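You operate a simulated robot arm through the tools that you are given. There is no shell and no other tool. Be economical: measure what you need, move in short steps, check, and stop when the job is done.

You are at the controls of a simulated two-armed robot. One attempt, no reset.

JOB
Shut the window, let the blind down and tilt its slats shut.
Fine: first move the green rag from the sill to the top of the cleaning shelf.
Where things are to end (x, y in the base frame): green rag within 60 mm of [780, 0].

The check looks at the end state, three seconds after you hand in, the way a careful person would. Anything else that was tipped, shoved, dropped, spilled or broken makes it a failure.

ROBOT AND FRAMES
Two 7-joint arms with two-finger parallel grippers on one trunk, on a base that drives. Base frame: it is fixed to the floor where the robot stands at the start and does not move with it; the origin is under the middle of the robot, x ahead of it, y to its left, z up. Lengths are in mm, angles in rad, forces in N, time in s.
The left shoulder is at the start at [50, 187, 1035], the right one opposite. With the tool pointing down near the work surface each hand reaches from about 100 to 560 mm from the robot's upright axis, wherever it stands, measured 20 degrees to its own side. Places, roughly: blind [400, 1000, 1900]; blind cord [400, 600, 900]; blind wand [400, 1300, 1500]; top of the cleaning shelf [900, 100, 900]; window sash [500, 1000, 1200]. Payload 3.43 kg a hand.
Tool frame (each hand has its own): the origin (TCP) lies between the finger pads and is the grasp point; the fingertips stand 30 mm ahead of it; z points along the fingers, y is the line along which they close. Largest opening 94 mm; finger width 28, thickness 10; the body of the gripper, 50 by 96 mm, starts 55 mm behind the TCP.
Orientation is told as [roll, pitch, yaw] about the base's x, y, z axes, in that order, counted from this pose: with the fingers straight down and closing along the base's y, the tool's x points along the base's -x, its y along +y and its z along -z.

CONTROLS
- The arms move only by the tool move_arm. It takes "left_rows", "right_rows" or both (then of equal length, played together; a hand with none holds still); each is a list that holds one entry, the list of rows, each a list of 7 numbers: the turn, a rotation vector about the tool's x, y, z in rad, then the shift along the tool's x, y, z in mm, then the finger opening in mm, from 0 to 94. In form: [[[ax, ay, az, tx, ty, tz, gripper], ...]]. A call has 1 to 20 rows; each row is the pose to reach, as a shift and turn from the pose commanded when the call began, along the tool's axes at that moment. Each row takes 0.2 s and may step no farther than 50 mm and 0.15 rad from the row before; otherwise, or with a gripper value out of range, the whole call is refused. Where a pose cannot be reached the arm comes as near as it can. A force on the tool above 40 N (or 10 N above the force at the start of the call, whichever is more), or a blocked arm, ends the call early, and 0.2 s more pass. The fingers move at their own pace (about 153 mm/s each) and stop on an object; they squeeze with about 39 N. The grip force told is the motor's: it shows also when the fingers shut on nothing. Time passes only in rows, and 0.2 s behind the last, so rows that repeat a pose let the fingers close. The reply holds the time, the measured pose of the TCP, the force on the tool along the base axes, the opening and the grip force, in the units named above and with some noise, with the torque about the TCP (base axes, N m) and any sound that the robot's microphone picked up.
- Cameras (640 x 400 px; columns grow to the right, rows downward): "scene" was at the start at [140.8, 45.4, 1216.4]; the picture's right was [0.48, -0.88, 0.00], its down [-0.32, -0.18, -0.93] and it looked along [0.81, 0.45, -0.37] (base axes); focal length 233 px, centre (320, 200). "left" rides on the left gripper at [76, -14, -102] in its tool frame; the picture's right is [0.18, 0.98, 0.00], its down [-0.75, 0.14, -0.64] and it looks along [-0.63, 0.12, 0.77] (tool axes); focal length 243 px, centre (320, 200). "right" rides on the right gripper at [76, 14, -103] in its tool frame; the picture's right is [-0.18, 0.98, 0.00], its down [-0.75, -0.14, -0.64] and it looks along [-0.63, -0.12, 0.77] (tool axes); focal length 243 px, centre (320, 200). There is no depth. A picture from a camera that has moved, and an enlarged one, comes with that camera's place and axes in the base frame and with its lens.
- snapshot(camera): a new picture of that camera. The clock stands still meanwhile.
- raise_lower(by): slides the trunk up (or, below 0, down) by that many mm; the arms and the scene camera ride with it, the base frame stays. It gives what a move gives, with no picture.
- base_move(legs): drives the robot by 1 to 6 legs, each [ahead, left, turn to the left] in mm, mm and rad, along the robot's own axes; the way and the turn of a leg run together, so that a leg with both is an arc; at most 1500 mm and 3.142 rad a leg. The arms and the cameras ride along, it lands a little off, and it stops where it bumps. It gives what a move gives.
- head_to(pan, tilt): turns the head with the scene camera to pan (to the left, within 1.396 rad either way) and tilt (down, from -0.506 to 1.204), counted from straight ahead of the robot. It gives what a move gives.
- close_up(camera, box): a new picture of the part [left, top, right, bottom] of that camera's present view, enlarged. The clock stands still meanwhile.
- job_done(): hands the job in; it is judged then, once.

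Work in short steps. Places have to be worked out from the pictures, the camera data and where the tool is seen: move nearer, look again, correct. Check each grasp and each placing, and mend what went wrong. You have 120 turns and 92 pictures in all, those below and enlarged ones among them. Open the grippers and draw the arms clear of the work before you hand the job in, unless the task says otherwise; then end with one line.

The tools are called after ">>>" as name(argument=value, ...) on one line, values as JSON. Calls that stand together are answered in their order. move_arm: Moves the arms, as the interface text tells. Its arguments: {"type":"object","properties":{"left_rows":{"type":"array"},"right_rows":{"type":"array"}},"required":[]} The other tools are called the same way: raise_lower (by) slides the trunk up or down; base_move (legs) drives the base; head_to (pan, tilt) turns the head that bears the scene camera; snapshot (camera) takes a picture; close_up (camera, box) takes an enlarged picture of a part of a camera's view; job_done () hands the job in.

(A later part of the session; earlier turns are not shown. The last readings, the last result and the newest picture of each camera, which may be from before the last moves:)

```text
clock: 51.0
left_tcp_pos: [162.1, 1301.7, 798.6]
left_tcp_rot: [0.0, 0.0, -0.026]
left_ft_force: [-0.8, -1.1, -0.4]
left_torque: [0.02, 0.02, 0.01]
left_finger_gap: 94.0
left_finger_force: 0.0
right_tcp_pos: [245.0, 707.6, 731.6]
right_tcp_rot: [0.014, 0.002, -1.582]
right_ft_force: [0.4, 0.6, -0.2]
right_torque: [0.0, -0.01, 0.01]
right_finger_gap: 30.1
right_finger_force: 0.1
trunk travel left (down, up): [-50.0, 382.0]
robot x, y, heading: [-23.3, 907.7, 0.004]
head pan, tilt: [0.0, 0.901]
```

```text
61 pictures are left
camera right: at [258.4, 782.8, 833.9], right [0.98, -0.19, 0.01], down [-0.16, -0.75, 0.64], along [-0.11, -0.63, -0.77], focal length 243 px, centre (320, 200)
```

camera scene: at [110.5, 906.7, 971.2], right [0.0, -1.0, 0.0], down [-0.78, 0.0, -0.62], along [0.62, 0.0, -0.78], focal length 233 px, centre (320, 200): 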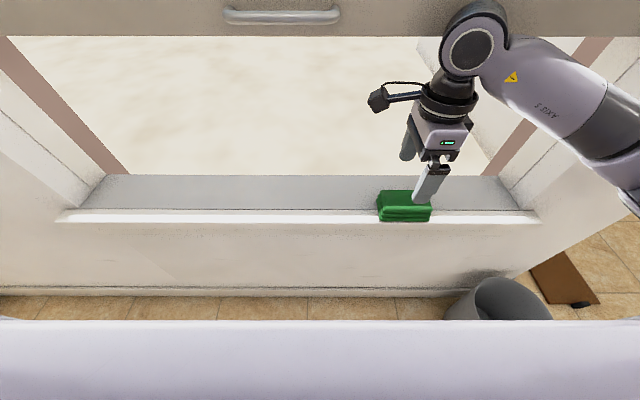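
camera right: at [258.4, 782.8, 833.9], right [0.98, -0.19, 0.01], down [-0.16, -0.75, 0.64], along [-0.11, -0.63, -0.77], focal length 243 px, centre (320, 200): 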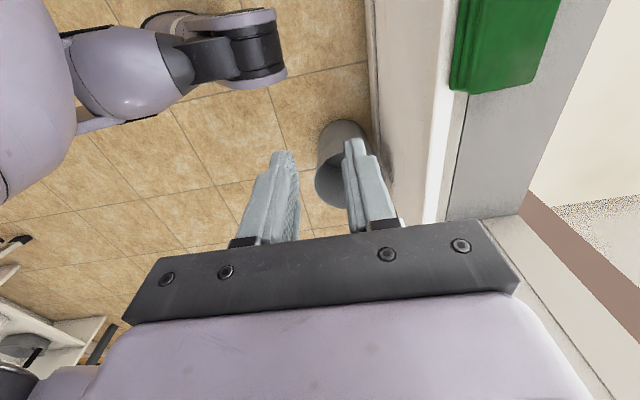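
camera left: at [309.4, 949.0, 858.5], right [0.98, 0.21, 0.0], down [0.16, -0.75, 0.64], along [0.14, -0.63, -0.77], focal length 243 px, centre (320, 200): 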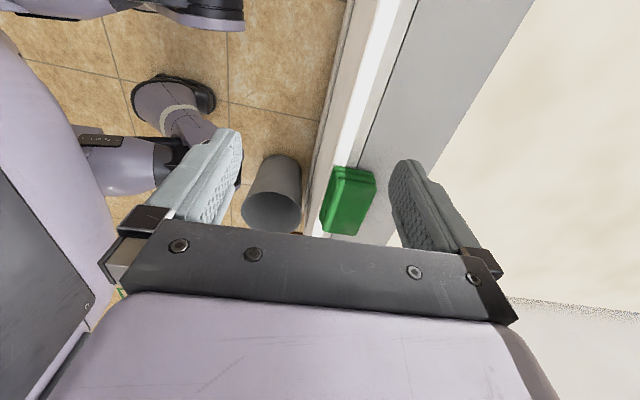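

The rag slipped out and still lies on the sill at about the same place. I go back, open, for a deeper grip.

>>> move_arm(right_rows=[[[0, 0, 0, 10, 35, 0, 94], [0, 0, 0, 20, 75, 0, 94], [0, 0, 0, 28, 115, 10, 94], [0, 0, 0, 29, 156, 20, 94], [0, 0, 0, 29, 156, 50, 94], [0, 0, 0, 29, 156, 80, 94]]])

>>> snapshot(camera="right")

>>> close_up(camera="scene", box=[340, 120, 480, 260])

```text
clock: 52.4
left_tcp_pos: [162.0, 1301.6, 797.0]
left_tcp_rot: [-0.001, 0.001, -0.027]
left_ft_force: [0.0, -0.4, -0.1]
left_torque: [-0.01, -0.02, 0.03]
left_finger_gap: 93.8
left_finger_force: 0.0
right_tcp_pos: [404.0, 735.6, 652.0]
right_tcp_rot: [0.014, 0.002, -1.582]
right_ft_force: [-0.1, 0.0, -0.5]
right_torque: [-0.03, 0.0, 0.04]
right_finger_gap: 94.0
right_finger_force: 0.0
trunk travel left (down, up): [-50.0, 382.0]
robot x, y, heading: [-25.1, 906.0, 0.001]
head pan, tilt: [0.0, 0.901]
```

```text
60 pictures are left
camera right: at [418.1, 811.2, 755.3], right [0.98, -0.19, 0.01], down [-0.16, -0.75, 0.64], along [-0.11, -0.63, -0.77], focal length 243 px, centre (320, 200)
```

right: 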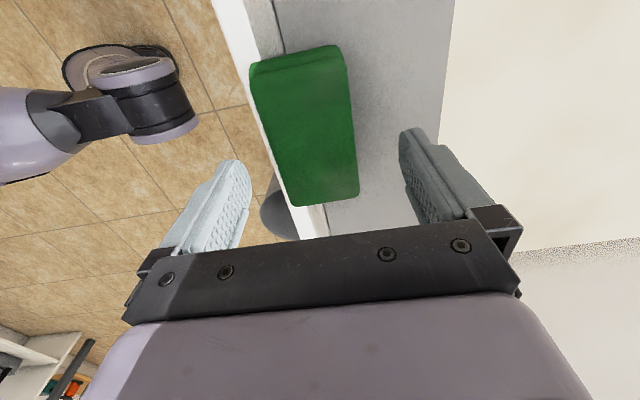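

```text
2.86 times, centred on (410, 190) of scene
camera zoom: at [110.5, 906.6, 971.2], right [0.0, -1.0, 0.0], down [-0.78, 0.0, -0.62], along [0.62, 0.0, -0.78], focal length 665 px, centre (63, 229)
```

zoom: 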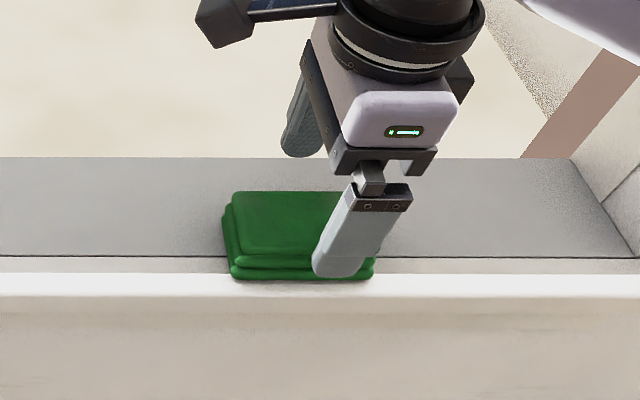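

Centred over the rag now (x ≈ 404). I lower gently to touch the sill.

>>> move_arm(right_rows=[[[0, 0, 0, 0, 0, 20, 94], [0, 0, 0, 0, 0, 36, 94], [0, 0, 0, 0, 0, 40, 94], [0, 0, 0, 0, 0, 43, 94], [0, 0, 0, 0, 0, 46, 94], [0, 0, 0, 0, 0, 49, 94], [0, 0, 0, 0, 0, 52, 94], [0, 0, 0, 0, 0, 55, 94]]])

```text
clock: 53.9
left_tcp_pos: [160.1, 1301.1, 797.5]
left_tcp_rot: [0.0, -0.003, -0.026]
left_ft_force: [-0.5, 0.1, 0.0]
left_torque: [0.02, 0.02, -0.04]
left_finger_gap: 93.9
left_finger_force: 0.1
right_tcp_pos: [405.0, 735.8, 610.6]
right_tcp_rot: [0.028, 0.005, -1.581]
right_ft_force: [-11.5, -2.3, 16.9]
right_torque: [-0.22, -0.08, -0.28]
right_finger_gap: 91.4
right_finger_force: 0.1
trunk travel left (down, up): [-50.0, 382.0]
robot x, y, heading: [-22.5, 903.6, 0.001]
head pan, tilt: [0.0, 0.901]
stopped in row 7 (right hand): the force on the tool passed its limit at 42 N (the readings are from after the stop); the commanded pose is now the measured one
```

Touching at z 610. I rise 1 mm, close fully, then lift a little and check the gap.

>>> move_arm(right_rows=[[[0, 0, 0, 0, 0, -1, 60], [0, 0, 0, 0, 0, -1, 0], [0, 0, 0, 0, 0, -1, 0], [0, 0, 0, 0, 0, -1, 0], [0, 0, 0, 0, 0, -1, 0], [0, 0, 0, 0, 0, -1, 0]]])

>>> move_arm(right_rows=[[[0, 0, 0, 0, 0, -5, 0], [0, 0, 0, 0, 0, -10, 0], [0, 0, 0, 0, 0, -15, 0], [0, 0, 0, 0, 0, -20, 0], [0, 0, 0, 0, 0, -25, 0], [0, 0, 0, 0, 0, -25, 0]]])

>>> close_up(camera="scene", box=[340, 120, 480, 260])

```text
clock: 55.3
left_tcp_pos: [160.4, 1301.7, 798.7]
left_tcp_rot: [0.002, -0.003, -0.026]
left_ft_force: [0.3, 0.4, -1.0]
left_torque: [0.02, -0.03, -0.01]
left_finger_gap: 93.9
left_finger_force: 0.2
right_tcp_pos: [404.6, 733.9, 610.8]
right_tcp_rot: [0.028, 0.001, -1.577]
right_ft_force: [-24.5, -4.7, 21.5]
right_torque: [-0.63, -1.53, 1.64]
right_finger_gap: 89.6
right_finger_force: 38.9
trunk travel left (down, up): [-50.0, 382.0]
robot x, y, heading: [-22.8, 910.8, 0.008]
head pan, tilt: [0.0, 0.901]
```

```text
clock: 55.9
left_tcp_pos: [161.8, 1301.5, 797.5]
left_tcp_rot: [0.0, -0.001, -0.026]
left_ft_force: [0.1, 0.0, -0.3]
left_torque: [0.01, -0.01, 0.02]
left_finger_gap: 94.0
left_finger_force: 0.1
right_tcp_pos: [399.8, 734.2, 612.1]
right_tcp_rot: [0.001, -0.002, -1.579]
right_ft_force: [1.2, 0.6, 1.0]
right_torque: [-0.02, 0.01, -0.01]
right_finger_gap: 60.4
right_finger_force: 38.9
trunk travel left (down, up): [-50.0, 382.0]
robot x, y, heading: [-22.7, 901.4, 0.002]
head pan, tilt: [0.0, 0.901]
stopped in row 3 (right hand): the force on the tool passed its limit at 71 N (the readings are from after the stop); the commanded pose is now the measured one
```

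```text
2.86 times, centred on (410, 190) of scene
camera zoom: at [110.4, 906.6, 971.1], right [0.0, -1.0, 0.0], down [-0.78, 0.0, -0.62], along [0.62, 0.0, -0.78], focal length 665 px, centre (63, 229)
```

zoom: 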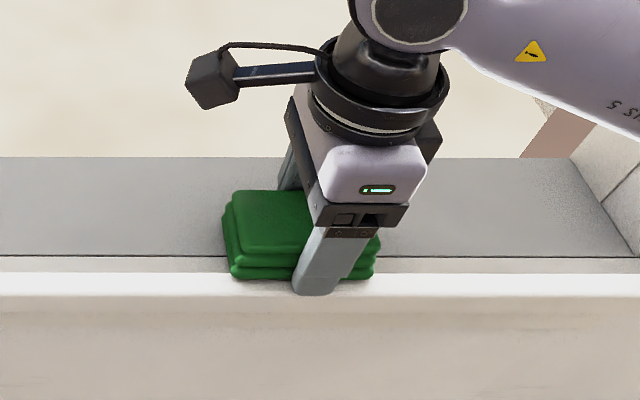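

The front finger had caught the sill's edge and popped free; now the gap is 60 mm on the rag. I lift slowly and watch.

>>> move_arm(right_rows=[[[0, 0, 0, 0, 0, -3, 0], [0, 0, 0, 0, 0, -6, 0], [0, 0, 0, 0, 0, -10, 0], [0, 0, 0, 0, 0, -14, 0], [0, 0, 0, 0, 0, -18, 0], [0, 0, 0, 0, 0, -24, 0]]])

>>> close_up(camera="scene", box=[340, 120, 480, 260])

```text
clock: 57.3
left_tcp_pos: [161.3, 1301.1, 797.4]
left_tcp_rot: [0.0, 0.001, -0.027]
left_ft_force: [-0.6, -0.3, 0.6]
left_torque: [-0.04, 0.0, 0.0]
left_finger_gap: 94.0
left_finger_force: 0.1
right_tcp_pos: [399.4, 736.2, 636.8]
right_tcp_rot: [-0.003, -0.001, -1.578]
right_ft_force: [-0.1, -0.6, -0.8]
right_torque: [0.02, -0.02, -0.06]
right_finger_gap: 61.0
right_finger_force: 38.8
trunk travel left (down, up): [-50.0, 382.0]
robot x, y, heading: [-22.5, 907.0, 0.005]
head pan, tilt: [0.0, 0.901]
```

```text
2.86 times, centred on (410, 190) of scene
camera zoom: at [110.3, 906.5, 971.1], right [0.0, -1.0, 0.0], down [-0.78, 0.0, -0.62], along [0.62, 0.0, -0.78], focal length 665 px, centre (63, 229)
```

zoom: 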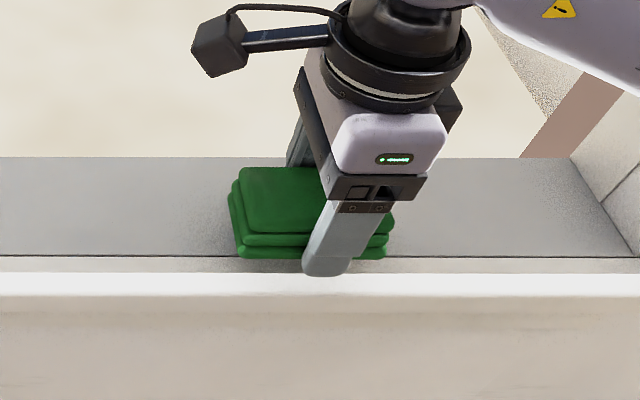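

The rag rises with the hand. I continue slowly upward and then back.

>>> move_arm(right_rows=[[[0, 0, 0, 0, 0, -8, 0], [0, 0, 0, 0, 0, -18, 0], [0, 0, 0, 0, 0, -28, 0], [0, 0, 0, 0, -6, -38, 0], [0, 0, 0, 0, -16, -46, 0], [0, 0, 0, 0, -28, -54, 0], [0, 0, 0, 0, -40, -62, 0], [0, 0, 0, 0, -52, -70, 0], [0, 0, 0, 0, -64, -78, 0], [0, 0, 0, 0, -76, -86, 0], [0, 0, 0, 0, -88, -94, 0], [0, 0, 0, 0, -100, -100, 0], [0, 0, 0, 0, -112, -100, 0], [0, 0, 0, 0, -124, -100, 0], [0, 0, 0, 0, -136, -100, 0], [0, 0, 0, 0, -146, -100, 0], [0, 0, 0, 0, -152, -100, 0]]])

>>> snapshot(camera="right")

```text
clock: 60.9
left_tcp_pos: [161.6, 1301.2, 798.0]
left_tcp_rot: [0.0, 0.0, -0.027]
left_ft_force: [-0.2, -0.3, 0.4]
left_torque: [0.0, -0.02, 0.01]
left_finger_gap: 94.1
left_finger_force: 0.0
right_tcp_pos: [248.1, 737.6, 735.4]
right_tcp_rot: [-0.001, 0.0, -1.576]
right_ft_force: [-0.2, -1.0, -0.7]
right_torque: [0.01, 0.0, 0.0]
right_finger_gap: 61.4
right_finger_force: 38.8
trunk travel left (down, up): [-50.0, 382.0]
robot x, y, heading: [-26.8, 909.4, 0.007]
head pan, tilt: [0.0, 0.901]
```

```text
56 pictures are left
camera right: at [262.5, 812.3, 838.4], right [0.98, -0.19, 0.0], down [-0.15, -0.75, 0.64], along [-0.12, -0.63, -0.77], focal length 243 px, centre (320, 200)
```

right: 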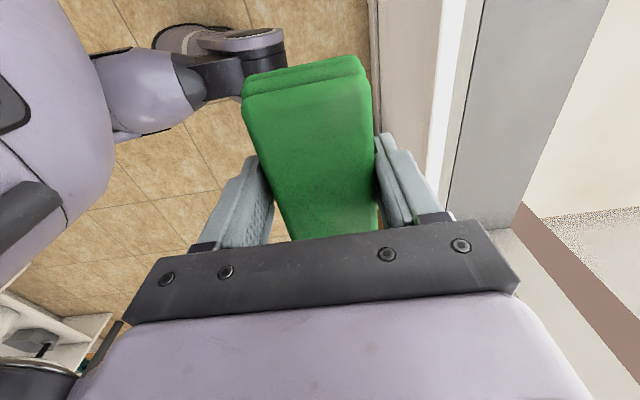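

The rag is held firmly. I back away from the window, raise the trunk, and look to the right for the route to the shelf.

>>> base_move(legs=[[-310, 0, 0]])

>>> raise_lower(by=240)

>>> head_to(pan=-1.1, tilt=0.4)

>>> snapshot(camera="scene")

```text
clock: 63.0
left_tcp_pos: [-146.6, 1300.8, 797.6]
left_tcp_rot: [0.001, 0.0, -0.028]
left_ft_force: [0.4, 0.2, -0.5]
left_torque: [0.0, 0.0, 0.04]
left_finger_gap: 94.1
left_finger_force: 0.1
right_tcp_pos: [-59.1, 735.6, 735.6]
right_tcp_rot: [-0.003, -0.002, -1.579]
right_ft_force: [-0.2, 0.0, -0.5]
right_torque: [0.03, 0.01, -0.02]
right_finger_gap: 61.3
right_finger_force: 39.7
trunk travel left (down, up): [-50.0, 382.0]
robot x, y, heading: [-331.3, 902.9, 0.005]
head pan, tilt: [0.0, 0.901]
```

```text
clock: 65.5
left_tcp_pos: [-146.5, 1300.0, 1036.7]
left_tcp_rot: [0.001, -0.001, -0.028]
left_ft_force: [-0.2, 0.3, -0.1]
left_torque: [-0.02, 0.02, -0.03]
left_finger_gap: 94.0
left_finger_force: 0.0
right_tcp_pos: [-60.0, 735.8, 976.8]
right_tcp_rot: [-0.002, 0.0, -1.577]
right_ft_force: [-0.4, -0.8, -0.9]
right_torque: [0.01, 0.05, 0.02]
right_finger_gap: 61.3
right_finger_force: 39.2
trunk travel left (down, up): [-290.0, 142.0]
robot x, y, heading: [-333.0, 903.3, 0.005]
head pan, tilt: [0.0, 0.901]
```

```text
clock: 66.8
left_tcp_pos: [-146.4, 1301.0, 1039.0]
left_tcp_rot: [0.0, 0.0, -0.026]
left_ft_force: [-0.1, 1.1, 0.3]
left_torque: [0.0, 0.0, 0.04]
left_finger_gap: 94.0
left_finger_force: 0.1
right_tcp_pos: [-60.6, 735.0, 976.6]
right_tcp_rot: [-0.002, 0.001, -1.578]
right_ft_force: [0.5, 0.3, 0.2]
right_torque: [0.02, 0.03, -0.02]
right_finger_gap: 61.5
right_finger_force: 38.7
trunk travel left (down, up): [-290.0, 142.0]
robot x, y, heading: [-329.8, 904.2, 0.005]
head pan, tilt: [-1.1, 0.4]
```

```text
55 pictures are left
camera scene: at [-230.6, 822.9, 1254.1], right [-0.89, -0.46, 0.0], down [-0.18, 0.35, -0.92], along [0.42, -0.82, -0.39], focal length 233 px, centre (320, 200)
```

scene: 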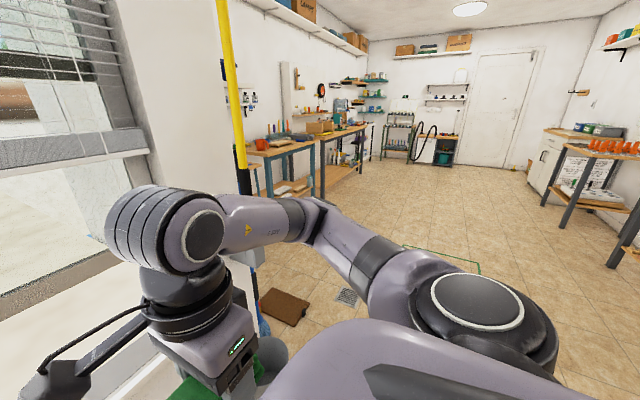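

The way is clear. I drive right along x −330 to y ≈ −475 and turn left 1.4 rad there, then look.

>>> base_move(legs=[[0, -1380, 0], [0, 0, 1.4]])

>>> head_to(pan=-0.9, tilt=0.4)

>>> snapshot(camera="scene")

```text
clock: 82.5
left_tcp_pos: [-692.3, -221.8, 1037.9]
left_tcp_rot: [0.0, -0.001, 1.36]
left_ft_force: [0.9, -0.2, 0.1]
left_torque: [0.03, 0.02, 0.02]
left_finger_gap: 93.7
left_finger_force: 0.1
right_tcp_pos: [-121.7, -238.9, 975.5]
right_tcp_rot: [-0.002, 0.0, -0.189]
right_ft_force: [-1.0, -0.1, -1.1]
right_torque: [0.02, -0.03, 0.01]
right_finger_gap: 61.1
right_finger_force: 38.6
trunk travel left (down, up): [-290.0, 142.0]
robot x, y, heading: [-335.0, -474.3, 1.39]
head pan, tilt: [-1.1, 0.4]
```

```text
clock: 83.2
left_tcp_pos: [-692.4, -221.5, 1039.0]
left_tcp_rot: [0.0, 0.001, 1.363]
left_ft_force: [0.5, -0.1, 0.2]
left_torque: [0.01, -0.01, -0.01]
left_finger_gap: 94.2
left_finger_force: 0.1
right_tcp_pos: [-122.3, -238.9, 976.7]
right_tcp_rot: [-0.001, 0.0, -0.19]
right_ft_force: [-0.8, 0.0, -0.1]
right_torque: [0.01, 0.04, 0.01]
right_finger_gap: 61.4
right_finger_force: 38.7
trunk travel left (down, up): [-290.0, 142.0]
robot x, y, heading: [-332.3, -476.7, 1.392]
head pan, tilt: [-0.901, 0.4]
```

```text
54 pictures are left
camera scene: at [-243.3, -374.4, 1254.2], right [0.47, -0.88, 0.0], down [-0.34, -0.18, -0.92], along [0.81, 0.43, -0.39], focal length 233 px, centre (320, 200)
```

scene: 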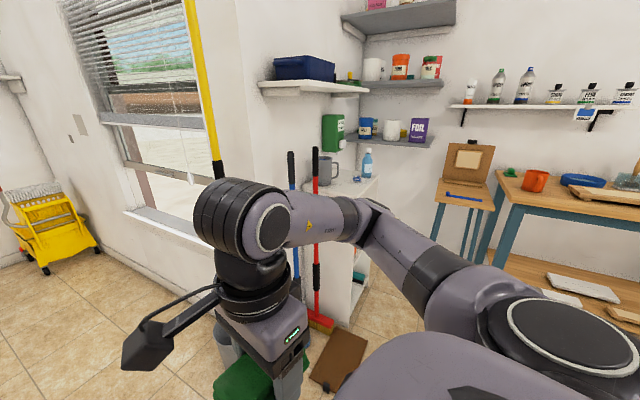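

Path is clear; bottle base is at about (1057, −5), cabinet top z ≈ 840–860. I strafe towards the shelf.

>>> base_move(legs=[[154, -846, 0]])

>>> head_to(pan=-0.4, tilt=0.6)

>>> snapshot(camera="scene")

>>> snapshot(camera="right")

```text
clock: 91.0
left_tcp_pos: [159.8, -217.5, 1039.1]
left_tcp_rot: [0.001, 0.0, 1.361]
left_ft_force: [0.4, -0.2, 0.3]
left_torque: [0.0, 0.03, -0.02]
left_finger_gap: 94.1
left_finger_force: 0.1
right_tcp_pos: [730.8, -237.5, 975.5]
right_tcp_rot: [-0.002, -0.001, -0.189]
right_ft_force: [0.8, -0.5, -0.3]
right_torque: [0.0, 0.01, 0.02]
right_finger_gap: 61.3
right_finger_force: 39.4
trunk travel left (down, up): [-290.0, 142.0]
robot x, y, heading: [515.0, -472.5, 1.394]
head pan, tilt: [-0.901, 0.4]
```

```text
clock: 91.9
left_tcp_pos: [159.6, -219.1, 1038.1]
left_tcp_rot: [0.0, 0.0, 1.362]
left_ft_force: [-1.1, -0.1, -0.1]
left_torque: [0.0, -0.01, 0.03]
left_finger_gap: 94.1
left_finger_force: 0.0
right_tcp_pos: [732.5, -236.8, 975.9]
right_tcp_rot: [0.0, 0.0, -0.191]
right_ft_force: [0.1, 0.1, 0.7]
right_torque: [-0.01, 0.03, 0.0]
right_finger_gap: 61.3
right_finger_force: 39.0
trunk travel left (down, up): [-290.0, 142.0]
robot x, y, heading: [516.2, -476.7, 1.389]
head pan, tilt: [-0.4, 0.6]
```

```text
53 pictures are left
camera scene: at [575.8, -342.5, 1236.0], right [0.84, -0.55, 0.0], down [-0.31, -0.47, -0.83], along [0.45, 0.69, -0.56], focal length 233 px, centre (320, 200)
```

scene: 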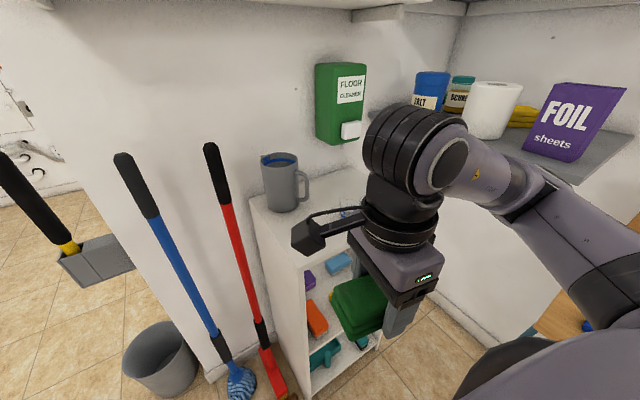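

```text
52 pictures are left
camera right: at [659.3, -208.8, 1078.4], right [0.37, 0.93, 0.0], down [0.71, -0.28, 0.64], along [0.6, -0.24, -0.77], focal length 243 px, centre (320, 200)
```

right: 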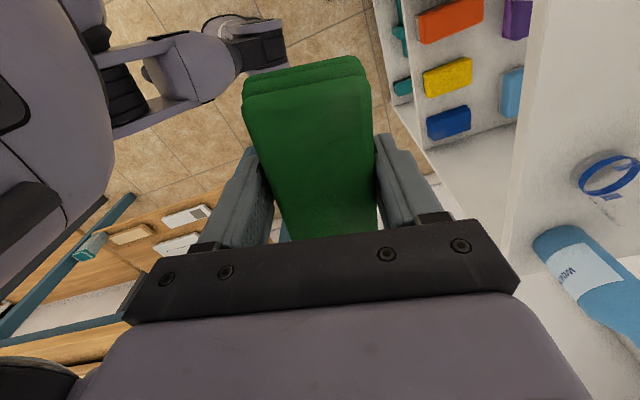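

Shelf top near corner is about (712, −53); jug, glass and bottle are clear of the target. I swing the hand slowly over (785, 0) at z 976.

>>> move_arm(right_rows=[[[0, 0, -0.01, 0, 8, 0, 0], [0, 0, -0.03, 0, 22, 0, 0], [0, 0, -0.05, -1, 40, 0, 0], [0, 0, -0.07, -2, 60, 0, 0], [0, 0, -0.09, -2, 80, 0, 0], [0, 0, -0.11, -3, 100, 0, 0], [0, 0, -0.13, -4, 120, 0, 0], [0, 0, -0.15, -4, 140, 0, 0], [0, 0, -0.17, -5, 160, 0, 0], [0, 0, -0.19, -5, 180, 0, 0], [0, 0, -0.19, -6, 200, 0, 0], [0, 0, -0.19, -6, 218, 0, 0], [0, 0, -0.19, -7, 232, 0, 0], [0, 0, -0.19, -7, 240, 0, 0], [0, 0, -0.19, -7, 243, 0, 0]]])

>>> snapshot(camera="scene")

>>> snapshot(camera="right")

```text
clock: 95.1
left_tcp_pos: [160.5, -219.6, 1037.7]
left_tcp_rot: [0.0, 0.0, 1.361]
left_ft_force: [0.6, 0.0, -0.2]
left_torque: [0.0, -0.01, 0.01]
left_finger_gap: 94.0
left_finger_force: 0.1
right_tcp_pos: [783.7, 1.8, 975.8]
right_tcp_rot: [-0.002, 0.0, 0.001]
right_ft_force: [-0.8, 0.4, -0.9]
right_torque: [0.0, -0.02, 0.02]
right_finger_gap: 61.4
right_finger_force: 39.4
trunk travel left (down, up): [-290.0, 142.0]
robot x, y, heading: [514.4, -473.1, 1.393]
head pan, tilt: [-0.4, 0.6]
```

```text
51 pictures are left
camera scene: at [575.7, -342.5, 1235.9], right [0.84, -0.55, 0.0], down [-0.31, -0.47, -0.83], along [0.45, 0.69, -0.56], focal length 233 px, centre (320, 200)
```

scene: 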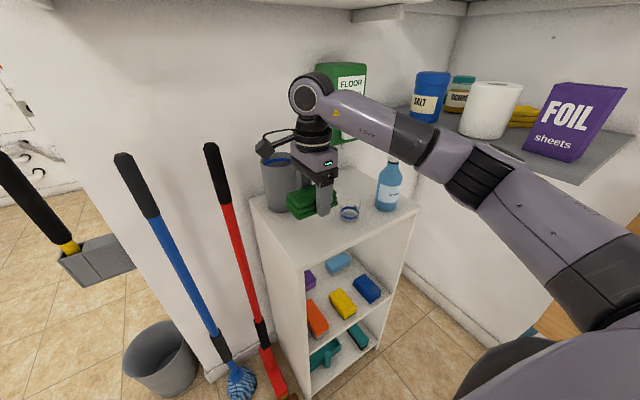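

```text
50 pictures are left
camera right: at [707.8, 14.6, 1078.0], right [0.18, 0.98, 0.0], down [0.75, -0.14, 0.64], along [0.63, -0.12, -0.77], focal length 243 px, centre (320, 200)
```

right: 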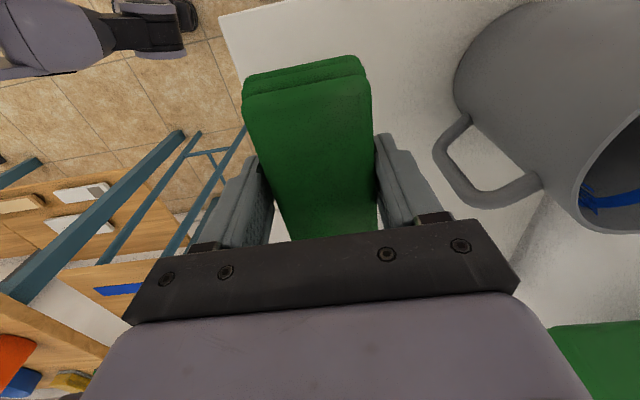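

The jug's handle is near (≈(815, 85)), so I place at y −6. I descend to z 895 and look.

>>> move_arm(right_rows=[[[0, 0, 0, 2, -3, 10, 0], [0, 0, 0, 4, -8, 25, 0], [0, 0, 0, 5, -8, 40, 0], [0, 0, 0, 5, -8, 55, 0], [0, 0, 0, 5, -8, 70, 0], [0, 0, 0, 5, -8, 81, 0]]])

>>> close_up(camera="scene", box=[230, 130, 410, 280])

```text
clock: 96.5
left_tcp_pos: [160.0, -218.8, 1038.7]
left_tcp_rot: [0.0, 0.0, 1.36]
left_ft_force: [0.2, 0.2, 0.5]
left_torque: [0.02, 0.0, 0.0]
left_finger_gap: 94.0
left_finger_force: 0.0
right_tcp_pos: [778.4, -7.5, 894.0]
right_tcp_rot: [-0.001, -0.001, 0.003]
right_ft_force: [0.3, 0.1, 0.0]
right_torque: [0.01, 0.02, -0.01]
right_finger_gap: 61.1
right_finger_force: 38.8
trunk travel left (down, up): [-290.0, 142.0]
robot x, y, heading: [515.9, -474.2, 1.387]
head pan, tilt: [-0.4, 0.6]
```

```text
2.67 times, centred on (320, 205) of scene
camera zoom: at [575.8, -342.5, 1235.9], right [0.84, -0.55, 0.0], down [-0.31, -0.47, -0.83], along [0.45, 0.69, -0.56], focal length 621 px, centre (320, 187)
```

zoom: 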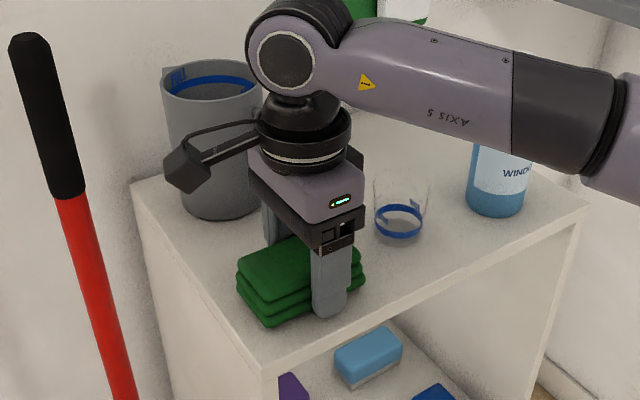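

Nearly down. I lower in small steps until contact.

>>> move_arm(right_rows=[[[0, 0, 0, 0, 0, 3, 0], [0, 0, 0, 0, 0, 6, 0], [0, 0, 0, 0, 0, 8, 0], [0, 0, 0, 0, 0, 10, 0]]])

```text
clock: 97.5
left_tcp_pos: [159.0, -220.6, 1039.0]
left_tcp_rot: [0.001, -0.005, 1.362]
left_ft_force: [-1.2, 0.4, -0.9]
left_torque: [0.03, 0.0, -0.01]
left_finger_gap: 94.0
left_finger_force: 0.1
right_tcp_pos: [779.9, -9.0, 890.2]
right_tcp_rot: [0.007, -0.001, 0.0]
right_ft_force: [6.9, 1.0, 34.5]
right_torque: [-1.21, -0.14, 0.54]
right_finger_gap: 61.1
right_finger_force: 39.2
trunk travel left (down, up): [-290.0, 142.0]
robot x, y, heading: [514.3, -473.6, 1.391]
head pan, tilt: [-0.4, 0.6]
```

Contact with the shelf. I ease off and open the fingers, then rise.

>>> move_arm(right_rows=[[[0, 0, 0, 0, 0, -5, 0], [0, 0, 0, 0, 0, -5, 66], [0, 0, 0, 0, 0, -5, 78], [0, 0, 0, 0, 0, -5, 78], [0, 0, 0, 0, 0, -15, 78], [0, 0, 0, 0, 0, -30, 78], [0, 0, 0, 0, 0, -55, 78], [0, 0, 0, 0, 0, -80, 78], [0, 0, 0, 0, 0, -110, 78]]])

>>> close_up(camera="scene", box=[230, 130, 410, 280])

>>> snapshot(camera="right")

```text
clock: 99.5
left_tcp_pos: [160.4, -218.7, 1039.3]
left_tcp_rot: [0.001, 0.0, 1.361]
left_ft_force: [0.7, -0.7, -0.6]
left_torque: [0.0, -0.02, -0.04]
left_finger_gap: 94.1
left_finger_force: 0.1
right_tcp_pos: [779.8, -8.0, 994.8]
right_tcp_rot: [-0.002, -0.001, 0.0]
right_ft_force: [-0.4, 0.4, -0.1]
right_torque: [0.0, -0.03, 0.04]
right_finger_gap: 78.0
right_finger_force: 0.0
trunk travel left (down, up): [-290.0, 142.0]
robot x, y, heading: [515.9, -478.8, 1.392]
head pan, tilt: [-0.4, 0.6]
```

```text
2.67 times, centred on (320, 205) of scene
camera zoom: at [575.5, -342.6, 1235.9], right [0.84, -0.55, 0.0], down [-0.31, -0.47, -0.83], along [0.45, 0.69, -0.56], focal length 621 px, centre (320, 187)
```

zoom: 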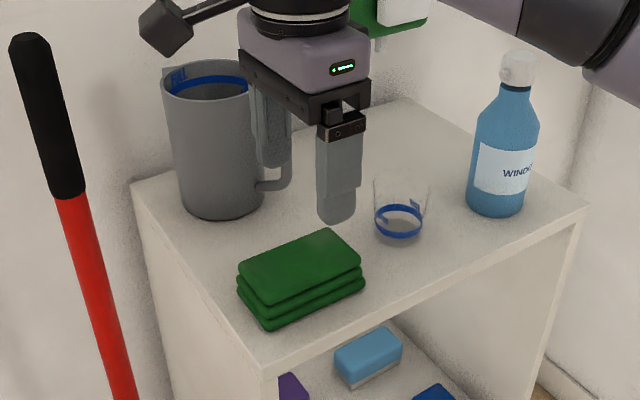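

```text
47 pictures are left
camera right: at [702.3, 6.8, 1096.7], right [0.18, 0.98, 0.0], down [0.75, -0.14, 0.64], along [0.63, -0.12, -0.77], focal length 243 px, centre (320, 200)
```

right: 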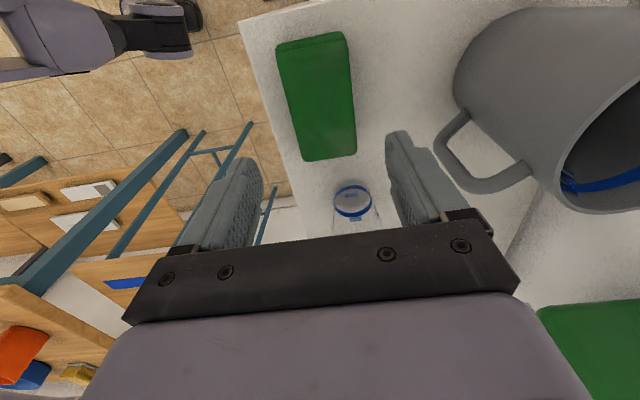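

The rag sits on the shelf at about (770, −7). I draw the right arm back.

>>> move_arm(right_rows=[[[0, 0, 0, 5, -30, -10, 78], [0, 0, 0, 10, -70, -15, 78], [0, 0, 0, 20, -115, -20, 78], [0, 0, 0, 30, -160, -20, 78], [0, 0, 0, 40, -205, -20, 78], [0, 0, 0, 50, -240, -20, 78]]])

>>> base_move(legs=[[-154, 846, 0], [0, 0, -1.39]])

```text
clock: 100.9
left_tcp_pos: [160.5, -219.0, 1038.4]
left_tcp_rot: [0.001, 0.0, 1.362]
left_ft_force: [0.8, -0.3, 0.0]
left_torque: [0.01, 0.01, -0.01]
left_finger_gap: 93.8
left_finger_force: 0.1
right_tcp_pos: [730.0, -248.8, 1014.8]
right_tcp_rot: [-0.001, 0.0, -0.001]
right_ft_force: [-0.7, 0.3, -0.1]
right_torque: [0.0, 0.0, 0.01]
right_finger_gap: 77.9
right_finger_force: 0.1
trunk travel left (down, up): [-290.0, 142.0]
robot x, y, heading: [519.5, -474.4, 1.39]
head pan, tilt: [-0.4, 0.6]
```

```text
clock: 112.2
left_tcp_pos: [-152.6, -80.0, 1038.4]
left_tcp_rot: [-0.001, -0.001, -0.038]
left_ft_force: [1.0, 0.4, -1.0]
left_torque: [-0.01, 0.04, 0.01]
left_finger_gap: 93.8
left_finger_force: 0.0
right_tcp_pos: [-83.5, -645.9, 1013.9]
right_tcp_rot: [-0.003, 0.0, -1.4]
right_ft_force: [-0.2, 0.8, -0.4]
right_torque: [-0.03, 0.03, -0.01]
right_finger_gap: 78.1
right_finger_force: 0.0
trunk travel left (down, up): [-290.0, 142.0]
robot x, y, heading: [-344.5, -471.7, -0.011]
head pan, tilt: [-0.4, 0.6]
```

Now the window. First I unwind and tuck the right hand, then drive toward the window with the left hand free.

>>> move_arm(right_rows=[[[0, 0, -0.14, 0, -15, 0, 94], [0, 0, -0.28, 0, -30, 0, 94], [0, 0, -0.42, 0, -45, 0, 94], [0, 0, -0.56, 0, -60, 0, 94], [0, 0, -0.7, 0, -75, 0, 94], [0, 0, -0.84, 0, -90, 0, 94], [0, 0, -0.98, -20, -90, 0, 94], [0, 0, -1.12, -40, -90, 0, 94], [0, 0, -1.26, -60, -90, 0, 94], [0, 0, -1.4, -80, -90, 0, 94]]])

>>> base_move(legs=[[0, 1290, 0.011], [300, 0, 0]])

>>> head_to(pan=0.2, tilt=0.7)

>>> snapshot(camera="scene")

```text
clock: 113.3
left_tcp_pos: [-152.5, -80.0, 1038.4]
left_tcp_rot: [0.0, 0.0, -0.04]
left_ft_force: [0.3, -0.3, 1.0]
left_torque: [0.0, 0.02, 0.02]
left_finger_gap: 93.8
left_finger_force: 0.1
right_tcp_pos: [-137.9, -654.4, 1020.3]
right_tcp_rot: [-0.006, -0.004, -0.814]
right_ft_force: [2.9, -0.4, 2.0]
right_torque: [0.16, 0.37, -0.15]
right_finger_gap: 94.0
right_finger_force: 0.1
right hand out of reach, approached as far as the arm can: row 4, 5
trunk travel left (down, up): [-290.0, 142.0]
robot x, y, heading: [-344.0, -470.7, -0.006]
head pan, tilt: [-0.4, 0.6]
stopped in row 5 (right hand): the force on the tool passed its limit at 66 N (the readings are from after the stop); the commanded pose is now the measured one
```

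```text
clock: 126.4
left_tcp_pos: [144.1, 1207.2, 1037.5]
left_tcp_rot: [-0.001, 0.0, -0.027]
left_ft_force: [0.5, 0.2, 0.1]
left_torque: [-0.01, 0.02, 0.0]
left_finger_gap: 94.1
left_finger_force: 0.1
right_tcp_pos: [168.4, 633.3, 1020.7]
right_tcp_rot: [-0.005, -0.005, -0.801]
right_ft_force: [9.3, 0.4, -0.5]
right_torque: [0.01, 1.04, -0.82]
right_finger_gap: 94.0
right_finger_force: 0.0
trunk travel left (down, up): [-290.0, 142.0]
robot x, y, heading: [-42.9, 812.0, 0.004]
head pan, tilt: [-0.4, 0.6]
```

```text
clock: 127.4
left_tcp_pos: [144.3, 1207.8, 1037.1]
left_tcp_rot: [0.0, 0.0, -0.025]
left_ft_force: [0.1, -0.1, -0.3]
left_torque: [-0.03, -0.03, 0.0]
left_finger_gap: 94.1
left_finger_force: 0.0
right_tcp_pos: [167.7, 633.9, 1021.4]
right_tcp_rot: [-0.005, -0.005, -0.8]
right_ft_force: [3.9, -0.4, -0.7]
right_torque: [-0.06, 0.34, -0.31]
right_finger_gap: 94.0
right_finger_force: 0.0
trunk travel left (down, up): [-290.0, 142.0]
robot x, y, heading: [-44.0, 815.0, 0.005]
head pan, tilt: [0.201, 0.7]
```

```text
46 pictures are left
camera scene: at [101.1, 829.9, 1227.3], right [0.2, -0.98, 0.0], down [-0.63, -0.13, -0.77], along [0.75, 0.15, -0.64], focal length 233 px, centre (320, 200)
```

scene: 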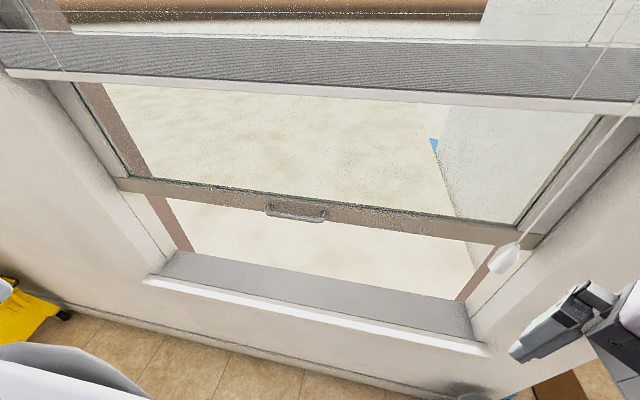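

Handle is at about (430, 947, 898). I relieve the right arm and look at the handle closely.

>>> move_arm(right_rows=[[[0, 0, 0, -15, 15, 0, 94], [0, 0, 0, -30, 25, 0, 94]]])

>>> close_up(camera="scene", box=[220, 150, 380, 250])

```text
clock: 128.0
left_tcp_pos: [144.8, 1208.5, 1037.5]
left_tcp_rot: [0.0, 0.002, -0.027]
left_ft_force: [0.3, 0.0, -0.9]
left_torque: [0.01, -0.01, -0.01]
left_finger_gap: 93.8
left_finger_force: 0.1
right_tcp_pos: [206.6, 630.0, 1020.6]
right_tcp_rot: [-0.005, -0.005, -0.799]
right_ft_force: [0.2, 1.1, -0.9]
right_torque: [0.02, 0.02, 0.01]
right_finger_gap: 94.0
right_finger_force: 0.0
trunk travel left (down, up): [-290.0, 142.0]
robot x, y, heading: [-41.1, 809.0, 0.0]
head pan, tilt: [0.201, 0.7]
```

```text
4.00 times, centred on (300, 200) of scene
camera zoom: at [101.1, 829.9, 1227.3], right [0.2, -0.98, 0.0], down [-0.63, -0.13, -0.76], along [0.75, 0.16, -0.64], focal length 931 px, centre (400, 200)
```

zoom: 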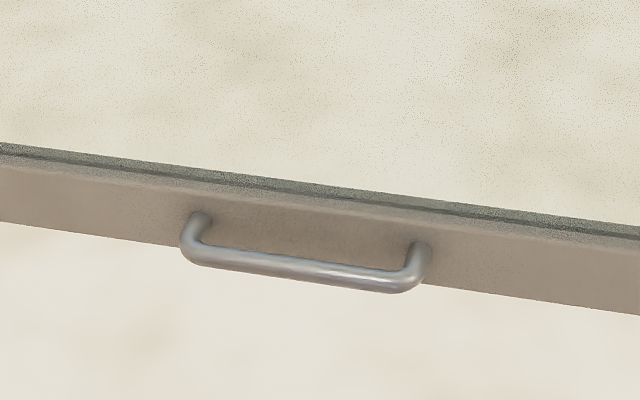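

The handle is a bar standing about 35 mm off the rail. I'll push it down with closed fingers, tilted 0.45 rad. Lower the trunk 150 and bring the left hand in front at about (340, 947, 945).

>>> raise_lower(by=-150)

>>> move_arm(left_rows=[[[0, -0.05, 0, -22, -28, -6, 60], [0, -0.1, 0, -45, -57, -13, 30], [0, -0.15, 0, -68, -85, -19, 0], [0, -0.2, 0, -90, -114, -26, 0], [0, -0.25, 0, -113, -142, -32, 0], [0, -0.3, 0, -135, -171, -39, 0], [0, -0.35, 0, -158, -199, -45, 0], [0, -0.4, 0, -180, -228, -52, 0], [0, -0.45, 0, -203, -256, -58, 0]]])

>>> snapshot(camera="scene")

>>> snapshot(camera="left")

```text
clock: 129.8
left_tcp_pos: [144.0, 1209.4, 888.3]
left_tcp_rot: [0.0, -0.001, -0.027]
left_ft_force: [0.6, -0.4, -0.4]
left_torque: [0.03, -0.05, 0.02]
left_finger_gap: 94.3
left_finger_force: 0.0
right_tcp_pos: [204.5, 629.5, 870.0]
right_tcp_rot: [-0.005, -0.004, -0.798]
right_ft_force: [1.1, 0.0, 0.5]
right_torque: [0.04, -0.01, 0.02]
right_finger_gap: 94.1
right_finger_force: 0.1
trunk travel left (down, up): [-140.0, 292.0]
robot x, y, heading: [-39.8, 809.0, 0.001]
head pan, tilt: [0.201, 0.7]
```

```text
clock: 131.8
left_tcp_pos: [342.4, 946.0, 945.7]
left_tcp_rot: [-0.002, -0.451, -0.025]
left_ft_force: [0.3, -0.5, 0.4]
left_torque: [0.01, 0.02, -0.02]
left_finger_gap: 0.0
left_finger_force: 33.7
right_tcp_pos: [206.0, 631.3, 871.0]
right_tcp_rot: [-0.004, -0.005, -0.798]
right_ft_force: [-0.3, 0.1, -0.1]
right_torque: [0.03, 0.01, -0.02]
right_finger_gap: 94.0
right_finger_force: 0.1
trunk travel left (down, up): [-140.0, 292.0]
robot x, y, heading: [-40.7, 812.8, -0.001]
head pan, tilt: [0.201, 0.7]
```

```text
44 pictures are left
camera scene: at [101.2, 830.0, 1077.3], right [0.2, -0.98, 0.0], down [-0.63, -0.13, -0.76], along [0.75, 0.16, -0.64], focal length 233 px, centre (320, 200)
```

scene: 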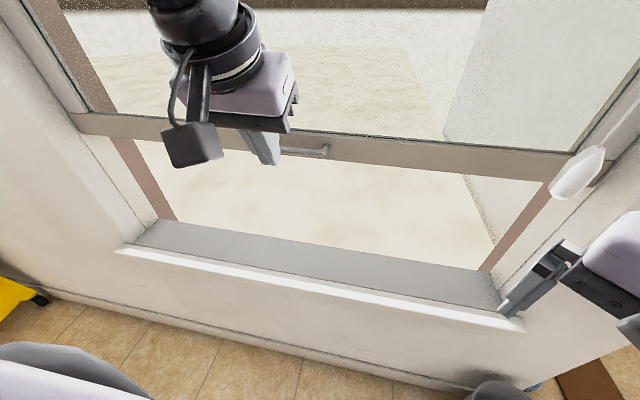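

```text
43 pictures are left
camera left: at [227.6, 934.9, 1005.9], right [-0.14, 0.99, -0.08], down [0.4, 0.13, 0.91], along [0.91, 0.09, -0.41], focal length 243 px, centre (320, 200)
```

left: 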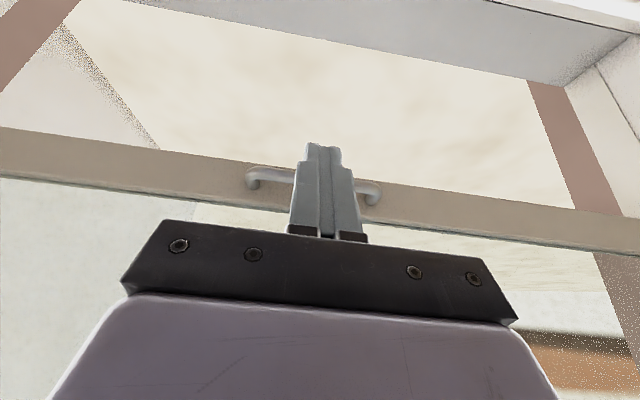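

Handle confirmed at (430, 948, 900). I bring the tip just above the bar.

>>> move_arm(left_rows=[[[0, 0, 0, -24, 0, 10, 0], [0, 0, 0, -48, 0, 20, 0], [0, 0, 0, -71, 0, 31, 0]]])

>>> close_up(camera="scene", box=[180, 60, 380, 200])

>>> close_up(camera="left", box=[220, 110, 420, 250])

```text
clock: 132.6
left_tcp_pos: [409.8, 945.4, 950.8]
left_tcp_rot: [0.0, -0.452, -0.029]
left_ft_force: [0.0, -0.7, -0.4]
left_torque: [0.01, -0.01, -0.03]
left_finger_gap: 0.0
left_finger_force: 32.8
left hand out of reach, approached as far as the arm can: row 3
right_tcp_pos: [205.1, 631.0, 871.6]
right_tcp_rot: [-0.003, -0.005, -0.799]
right_ft_force: [0.1, 0.7, -0.1]
right_torque: [0.0, 0.02, -0.02]
right_finger_gap: 93.9
right_finger_force: 0.0
trunk travel left (down, up): [-140.0, 292.0]
robot x, y, heading: [-43.6, 811.6, 0.0]
head pan, tilt: [0.201, 0.7]
```

```text
2.86 times, centred on (280, 130) of scene
camera zoom: at [100.6, 829.9, 1077.4], right [0.2, -0.98, 0.0], down [-0.63, -0.13, -0.77], along [0.75, 0.16, -0.64], focal length 665 px, centre (434, 400)
```

zoom: 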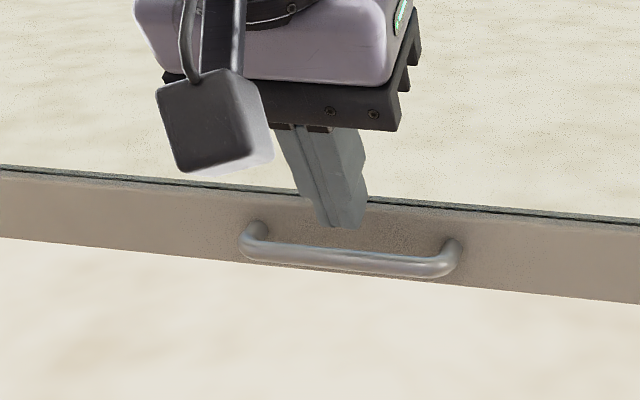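

```text
2.86 times, centred on (320, 180) of left
camera zoom: at [296.5, 933.7, 1009.6], right [-0.14, 0.99, -0.08], down [0.4, 0.13, 0.91], along [0.91, 0.09, -0.41], focal length 693 px, centre (320, 257)
```

zoom: 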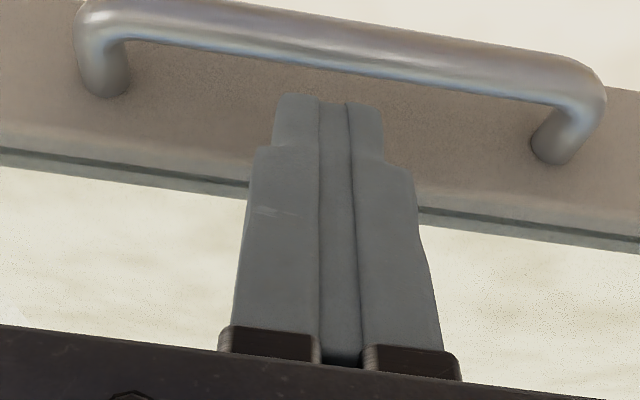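

The tip is slightly short of reach; I pull back 50 mm, drive 50 mm ahead and re-check.

>>> move_arm(left_rows=[[[0, 0, 0, 25, 0, -12, 0], [0, 0, 0, 45, 0, -22, 0]]])

>>> base_move(legs=[[50, 0, 0]])

```text
clock: 133.2
left_tcp_pos: [360.0, 946.1, 950.4]
left_tcp_rot: [-0.003, -0.45, -0.025]
left_ft_force: [0.5, 0.0, -0.8]
left_torque: [-0.01, -0.03, -0.01]
left_finger_gap: 0.0
left_finger_force: 33.3
right_tcp_pos: [206.3, 631.1, 870.9]
right_tcp_rot: [-0.004, -0.007, -0.8]
right_ft_force: [-0.6, -0.5, -0.1]
right_torque: [0.02, 0.02, 0.0]
right_finger_gap: 94.1
right_finger_force: 0.2
trunk travel left (down, up): [-140.0, 292.0]
robot x, y, heading: [-40.9, 812.6, 0.009]
head pan, tilt: [0.201, 0.7]
```

```text
clock: 134.1
left_tcp_pos: [409.9, 946.6, 949.9]
left_tcp_rot: [0.0, -0.451, -0.027]
left_ft_force: [0.1, 0.2, 1.0]
left_torque: [0.02, 0.06, -0.01]
left_finger_gap: 0.2
left_finger_force: 33.3
right_tcp_pos: [256.1, 630.1, 871.1]
right_tcp_rot: [-0.006, -0.007, -0.8]
right_ft_force: [-0.4, 0.2, 0.2]
right_torque: [0.01, 0.01, -0.03]
right_finger_gap: 94.1
right_finger_force: 0.0
trunk travel left (down, up): [-140.0, 292.0]
robot x, y, heading: [9.5, 809.3, 0.004]
head pan, tilt: [0.201, 0.7]
```

Now push straight down 100 mm on the handle.

>>> move_arm(left_rows=[[[0, 0, 0, 0, 0, 11, 0], [0, 0, 0, 4, 0, 20, 0], [0, 0, 0, 8.5, 0, 29, 0], [0, 0, 0, 13, 0, 38, 0], [0, 0, 0, 17, 0, 47, 0], [0, 0, 0, 21.6, 0, 56, 0], [0, 0, 0, 26, 0, 65, 0], [0, 0, 0, 30, 0, 74, 0], [0, 0, 0, 34.5, 0, 83, 0], [0, 0, 0, 39, 0, 92, 0]]])

>>> snapshot(camera="scene")

```text
clock: 136.3
left_tcp_pos: [414.9, 947.1, 849.1]
left_tcp_rot: [0.0, -0.451, -0.025]
left_ft_force: [0.8, 0.9, 3.1]
left_torque: [0.03, -0.07, -0.04]
left_finger_gap: 0.0
left_finger_force: 33.3
right_tcp_pos: [256.7, 630.0, 871.3]
right_tcp_rot: [-0.006, -0.005, -0.799]
right_ft_force: [0.5, 0.3, 0.3]
right_torque: [0.02, 0.02, -0.01]
right_finger_gap: 93.9
right_finger_force: 0.1
trunk travel left (down, up): [-140.0, 292.0]
robot x, y, heading: [9.1, 812.3, 0.003]
head pan, tilt: [0.201, 0.7]
```

```text
40 pictures are left
camera scene: at [151.2, 830.2, 1077.3], right [0.2, -0.98, 0.0], down [-0.63, -0.13, -0.77], along [0.75, 0.16, -0.64], focal length 233 px, centre (320, 200)
```

scene: 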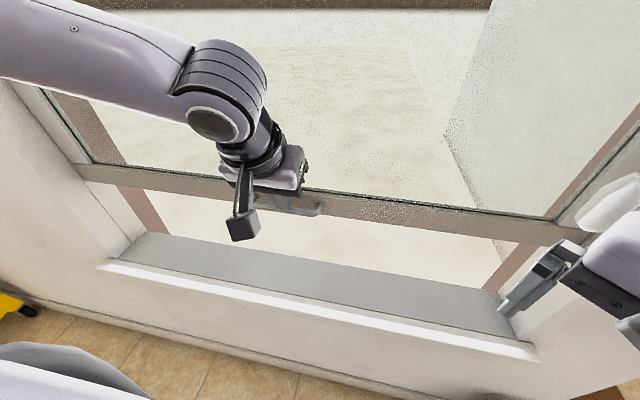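

The sash goes down with little force. I continue.

>>> move_arm(left_rows=[[[0, 0, 0, 6.5, 0, 13.5, 0], [0, 0, 0, 13, 0, 27, 0], [0, 0, 0, 19.6, 0, 40.5, 0], [0, 0, 0, 26, 0, 54, 0], [0, 0, 0, 32.6, 0, 67.5, 0], [0, 0, 0, 39, 0, 81, 0], [0, 0, 0, 45.7, 0, 94.5, 0], [0, 0, 0, 52, 0, 108, 0], [0, 0, 0, 58.7, 0, 121.5, 0], [0, 0, 0, 65, 0, 135, 0], [0, 0, 0, 71.8, 0, 148.5, 0], [0, 0, 0, 78, 0, 162, 0]]])

>>> snapshot(camera="scene")

```text
clock: 138.9
left_tcp_pos: [412.0, 973.4, 686.6]
left_tcp_rot: [-0.003, -0.449, -0.025]
left_ft_force: [-2.7, -3.7, 4.4]
left_torque: [-0.06, 0.03, 0.02]
left_finger_gap: 0.2
left_finger_force: 32.5
left hand out of reach, approached as far as the arm can: row 9, 10, 11, 12
right_tcp_pos: [256.5, 630.4, 871.0]
right_tcp_rot: [-0.002, -0.005, -0.798]
right_ft_force: [-0.2, 0.3, -0.3]
right_torque: [0.01, -0.02, 0.03]
right_finger_gap: 94.0
right_finger_force: 0.0
trunk travel left (down, up): [-140.0, 292.0]
robot x, y, heading: [10.7, 810.6, 0.007]
head pan, tilt: [0.201, 0.7]
```

```text
39 pictures are left
camera scene: at [151.0, 830.0, 1077.3], right [0.2, -0.98, 0.0], down [-0.63, -0.13, -0.77], along [0.75, 0.16, -0.64], focal length 233 px, centre (320, 200)
```

scene: 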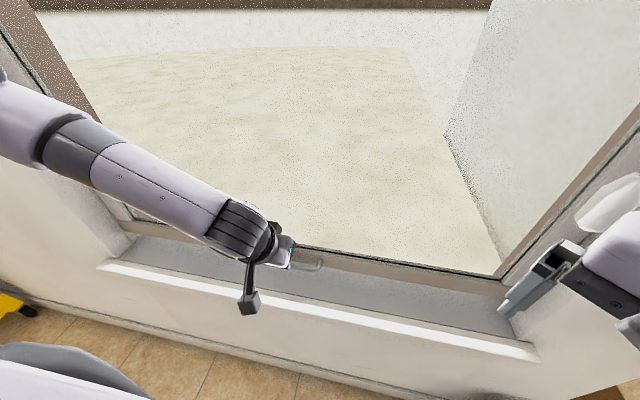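

The arm is at its reach; I use the trunk to push the last bit.

>>> raise_lower(by=-45)

>>> snapshot(camera="scene")

```text
clock: 139.8
left_tcp_pos: [411.3, 972.4, 646.0]
left_tcp_rot: [-0.002, -0.455, -0.026]
left_ft_force: [-9.4, 7.1, 28.2]
left_torque: [0.34, 0.03, 0.03]
left_finger_gap: 0.2
left_finger_force: 32.6
right_tcp_pos: [254.5, 629.4, 827.3]
right_tcp_rot: [-0.003, -0.006, -0.798]
right_ft_force: [0.5, -0.3, -0.4]
right_torque: [-0.02, -0.01, 0.01]
right_finger_gap: 94.0
right_finger_force: 0.0
trunk travel left (down, up): [-95.0, 337.0]
robot x, y, heading: [7.6, 816.9, 0.001]
head pan, tilt: [0.201, 0.7]
```

```text
38 pictures are left
camera scene: at [149.3, 830.1, 1033.1], right [0.2, -0.98, 0.0], down [-0.63, -0.13, -0.77], along [0.75, 0.16, -0.64], focal length 233 px, centre (320, 200)
```

scene: 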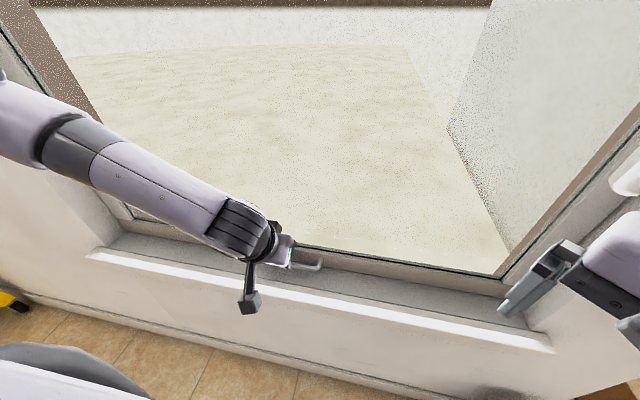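

Force rose to 28 N: the sash appears to be on the sill. One small push more to be sure.

>>> raise_lower(by=-8)

>>> close_up(camera="scene", box=[280, 220, 520, 350])

```text
clock: 140.1
left_tcp_pos: [411.1, 973.4, 644.7]
left_tcp_rot: [-0.002, -0.457, -0.028]
left_ft_force: [-11.6, 4.0, 16.3]
left_torque: [0.16, 0.21, 0.09]
left_finger_gap: 0.3
left_finger_force: 32.6
right_tcp_pos: [255.7, 630.5, 825.6]
right_tcp_rot: [-0.003, -0.006, -0.799]
right_ft_force: [0.1, 0.1, -0.6]
right_torque: [0.04, 0.0, -0.01]
right_finger_gap: 93.8
right_finger_force: 0.1
trunk travel left (down, up): [-94.0, 337.0]
robot x, y, heading: [8.7, 812.8, 0.003]
head pan, tilt: [0.201, 0.7]
stopped: the force on the tool passed its limit at 49 N (the readings are from after the stop); the commanded pose is now the measured one
```

```text
2.67 times, centred on (400, 285) of scene
camera zoom: at [149.7, 830.4, 1031.9], right [0.2, -0.98, 0.0], down [-0.63, -0.13, -0.77], along [0.75, 0.16, -0.64], focal length 621 px, centre (107, -27)
```

zoom: 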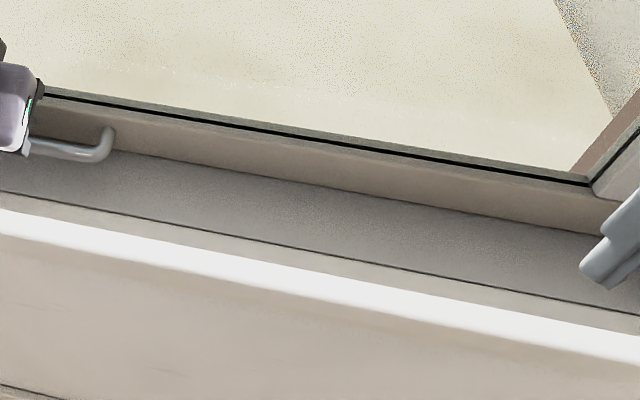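

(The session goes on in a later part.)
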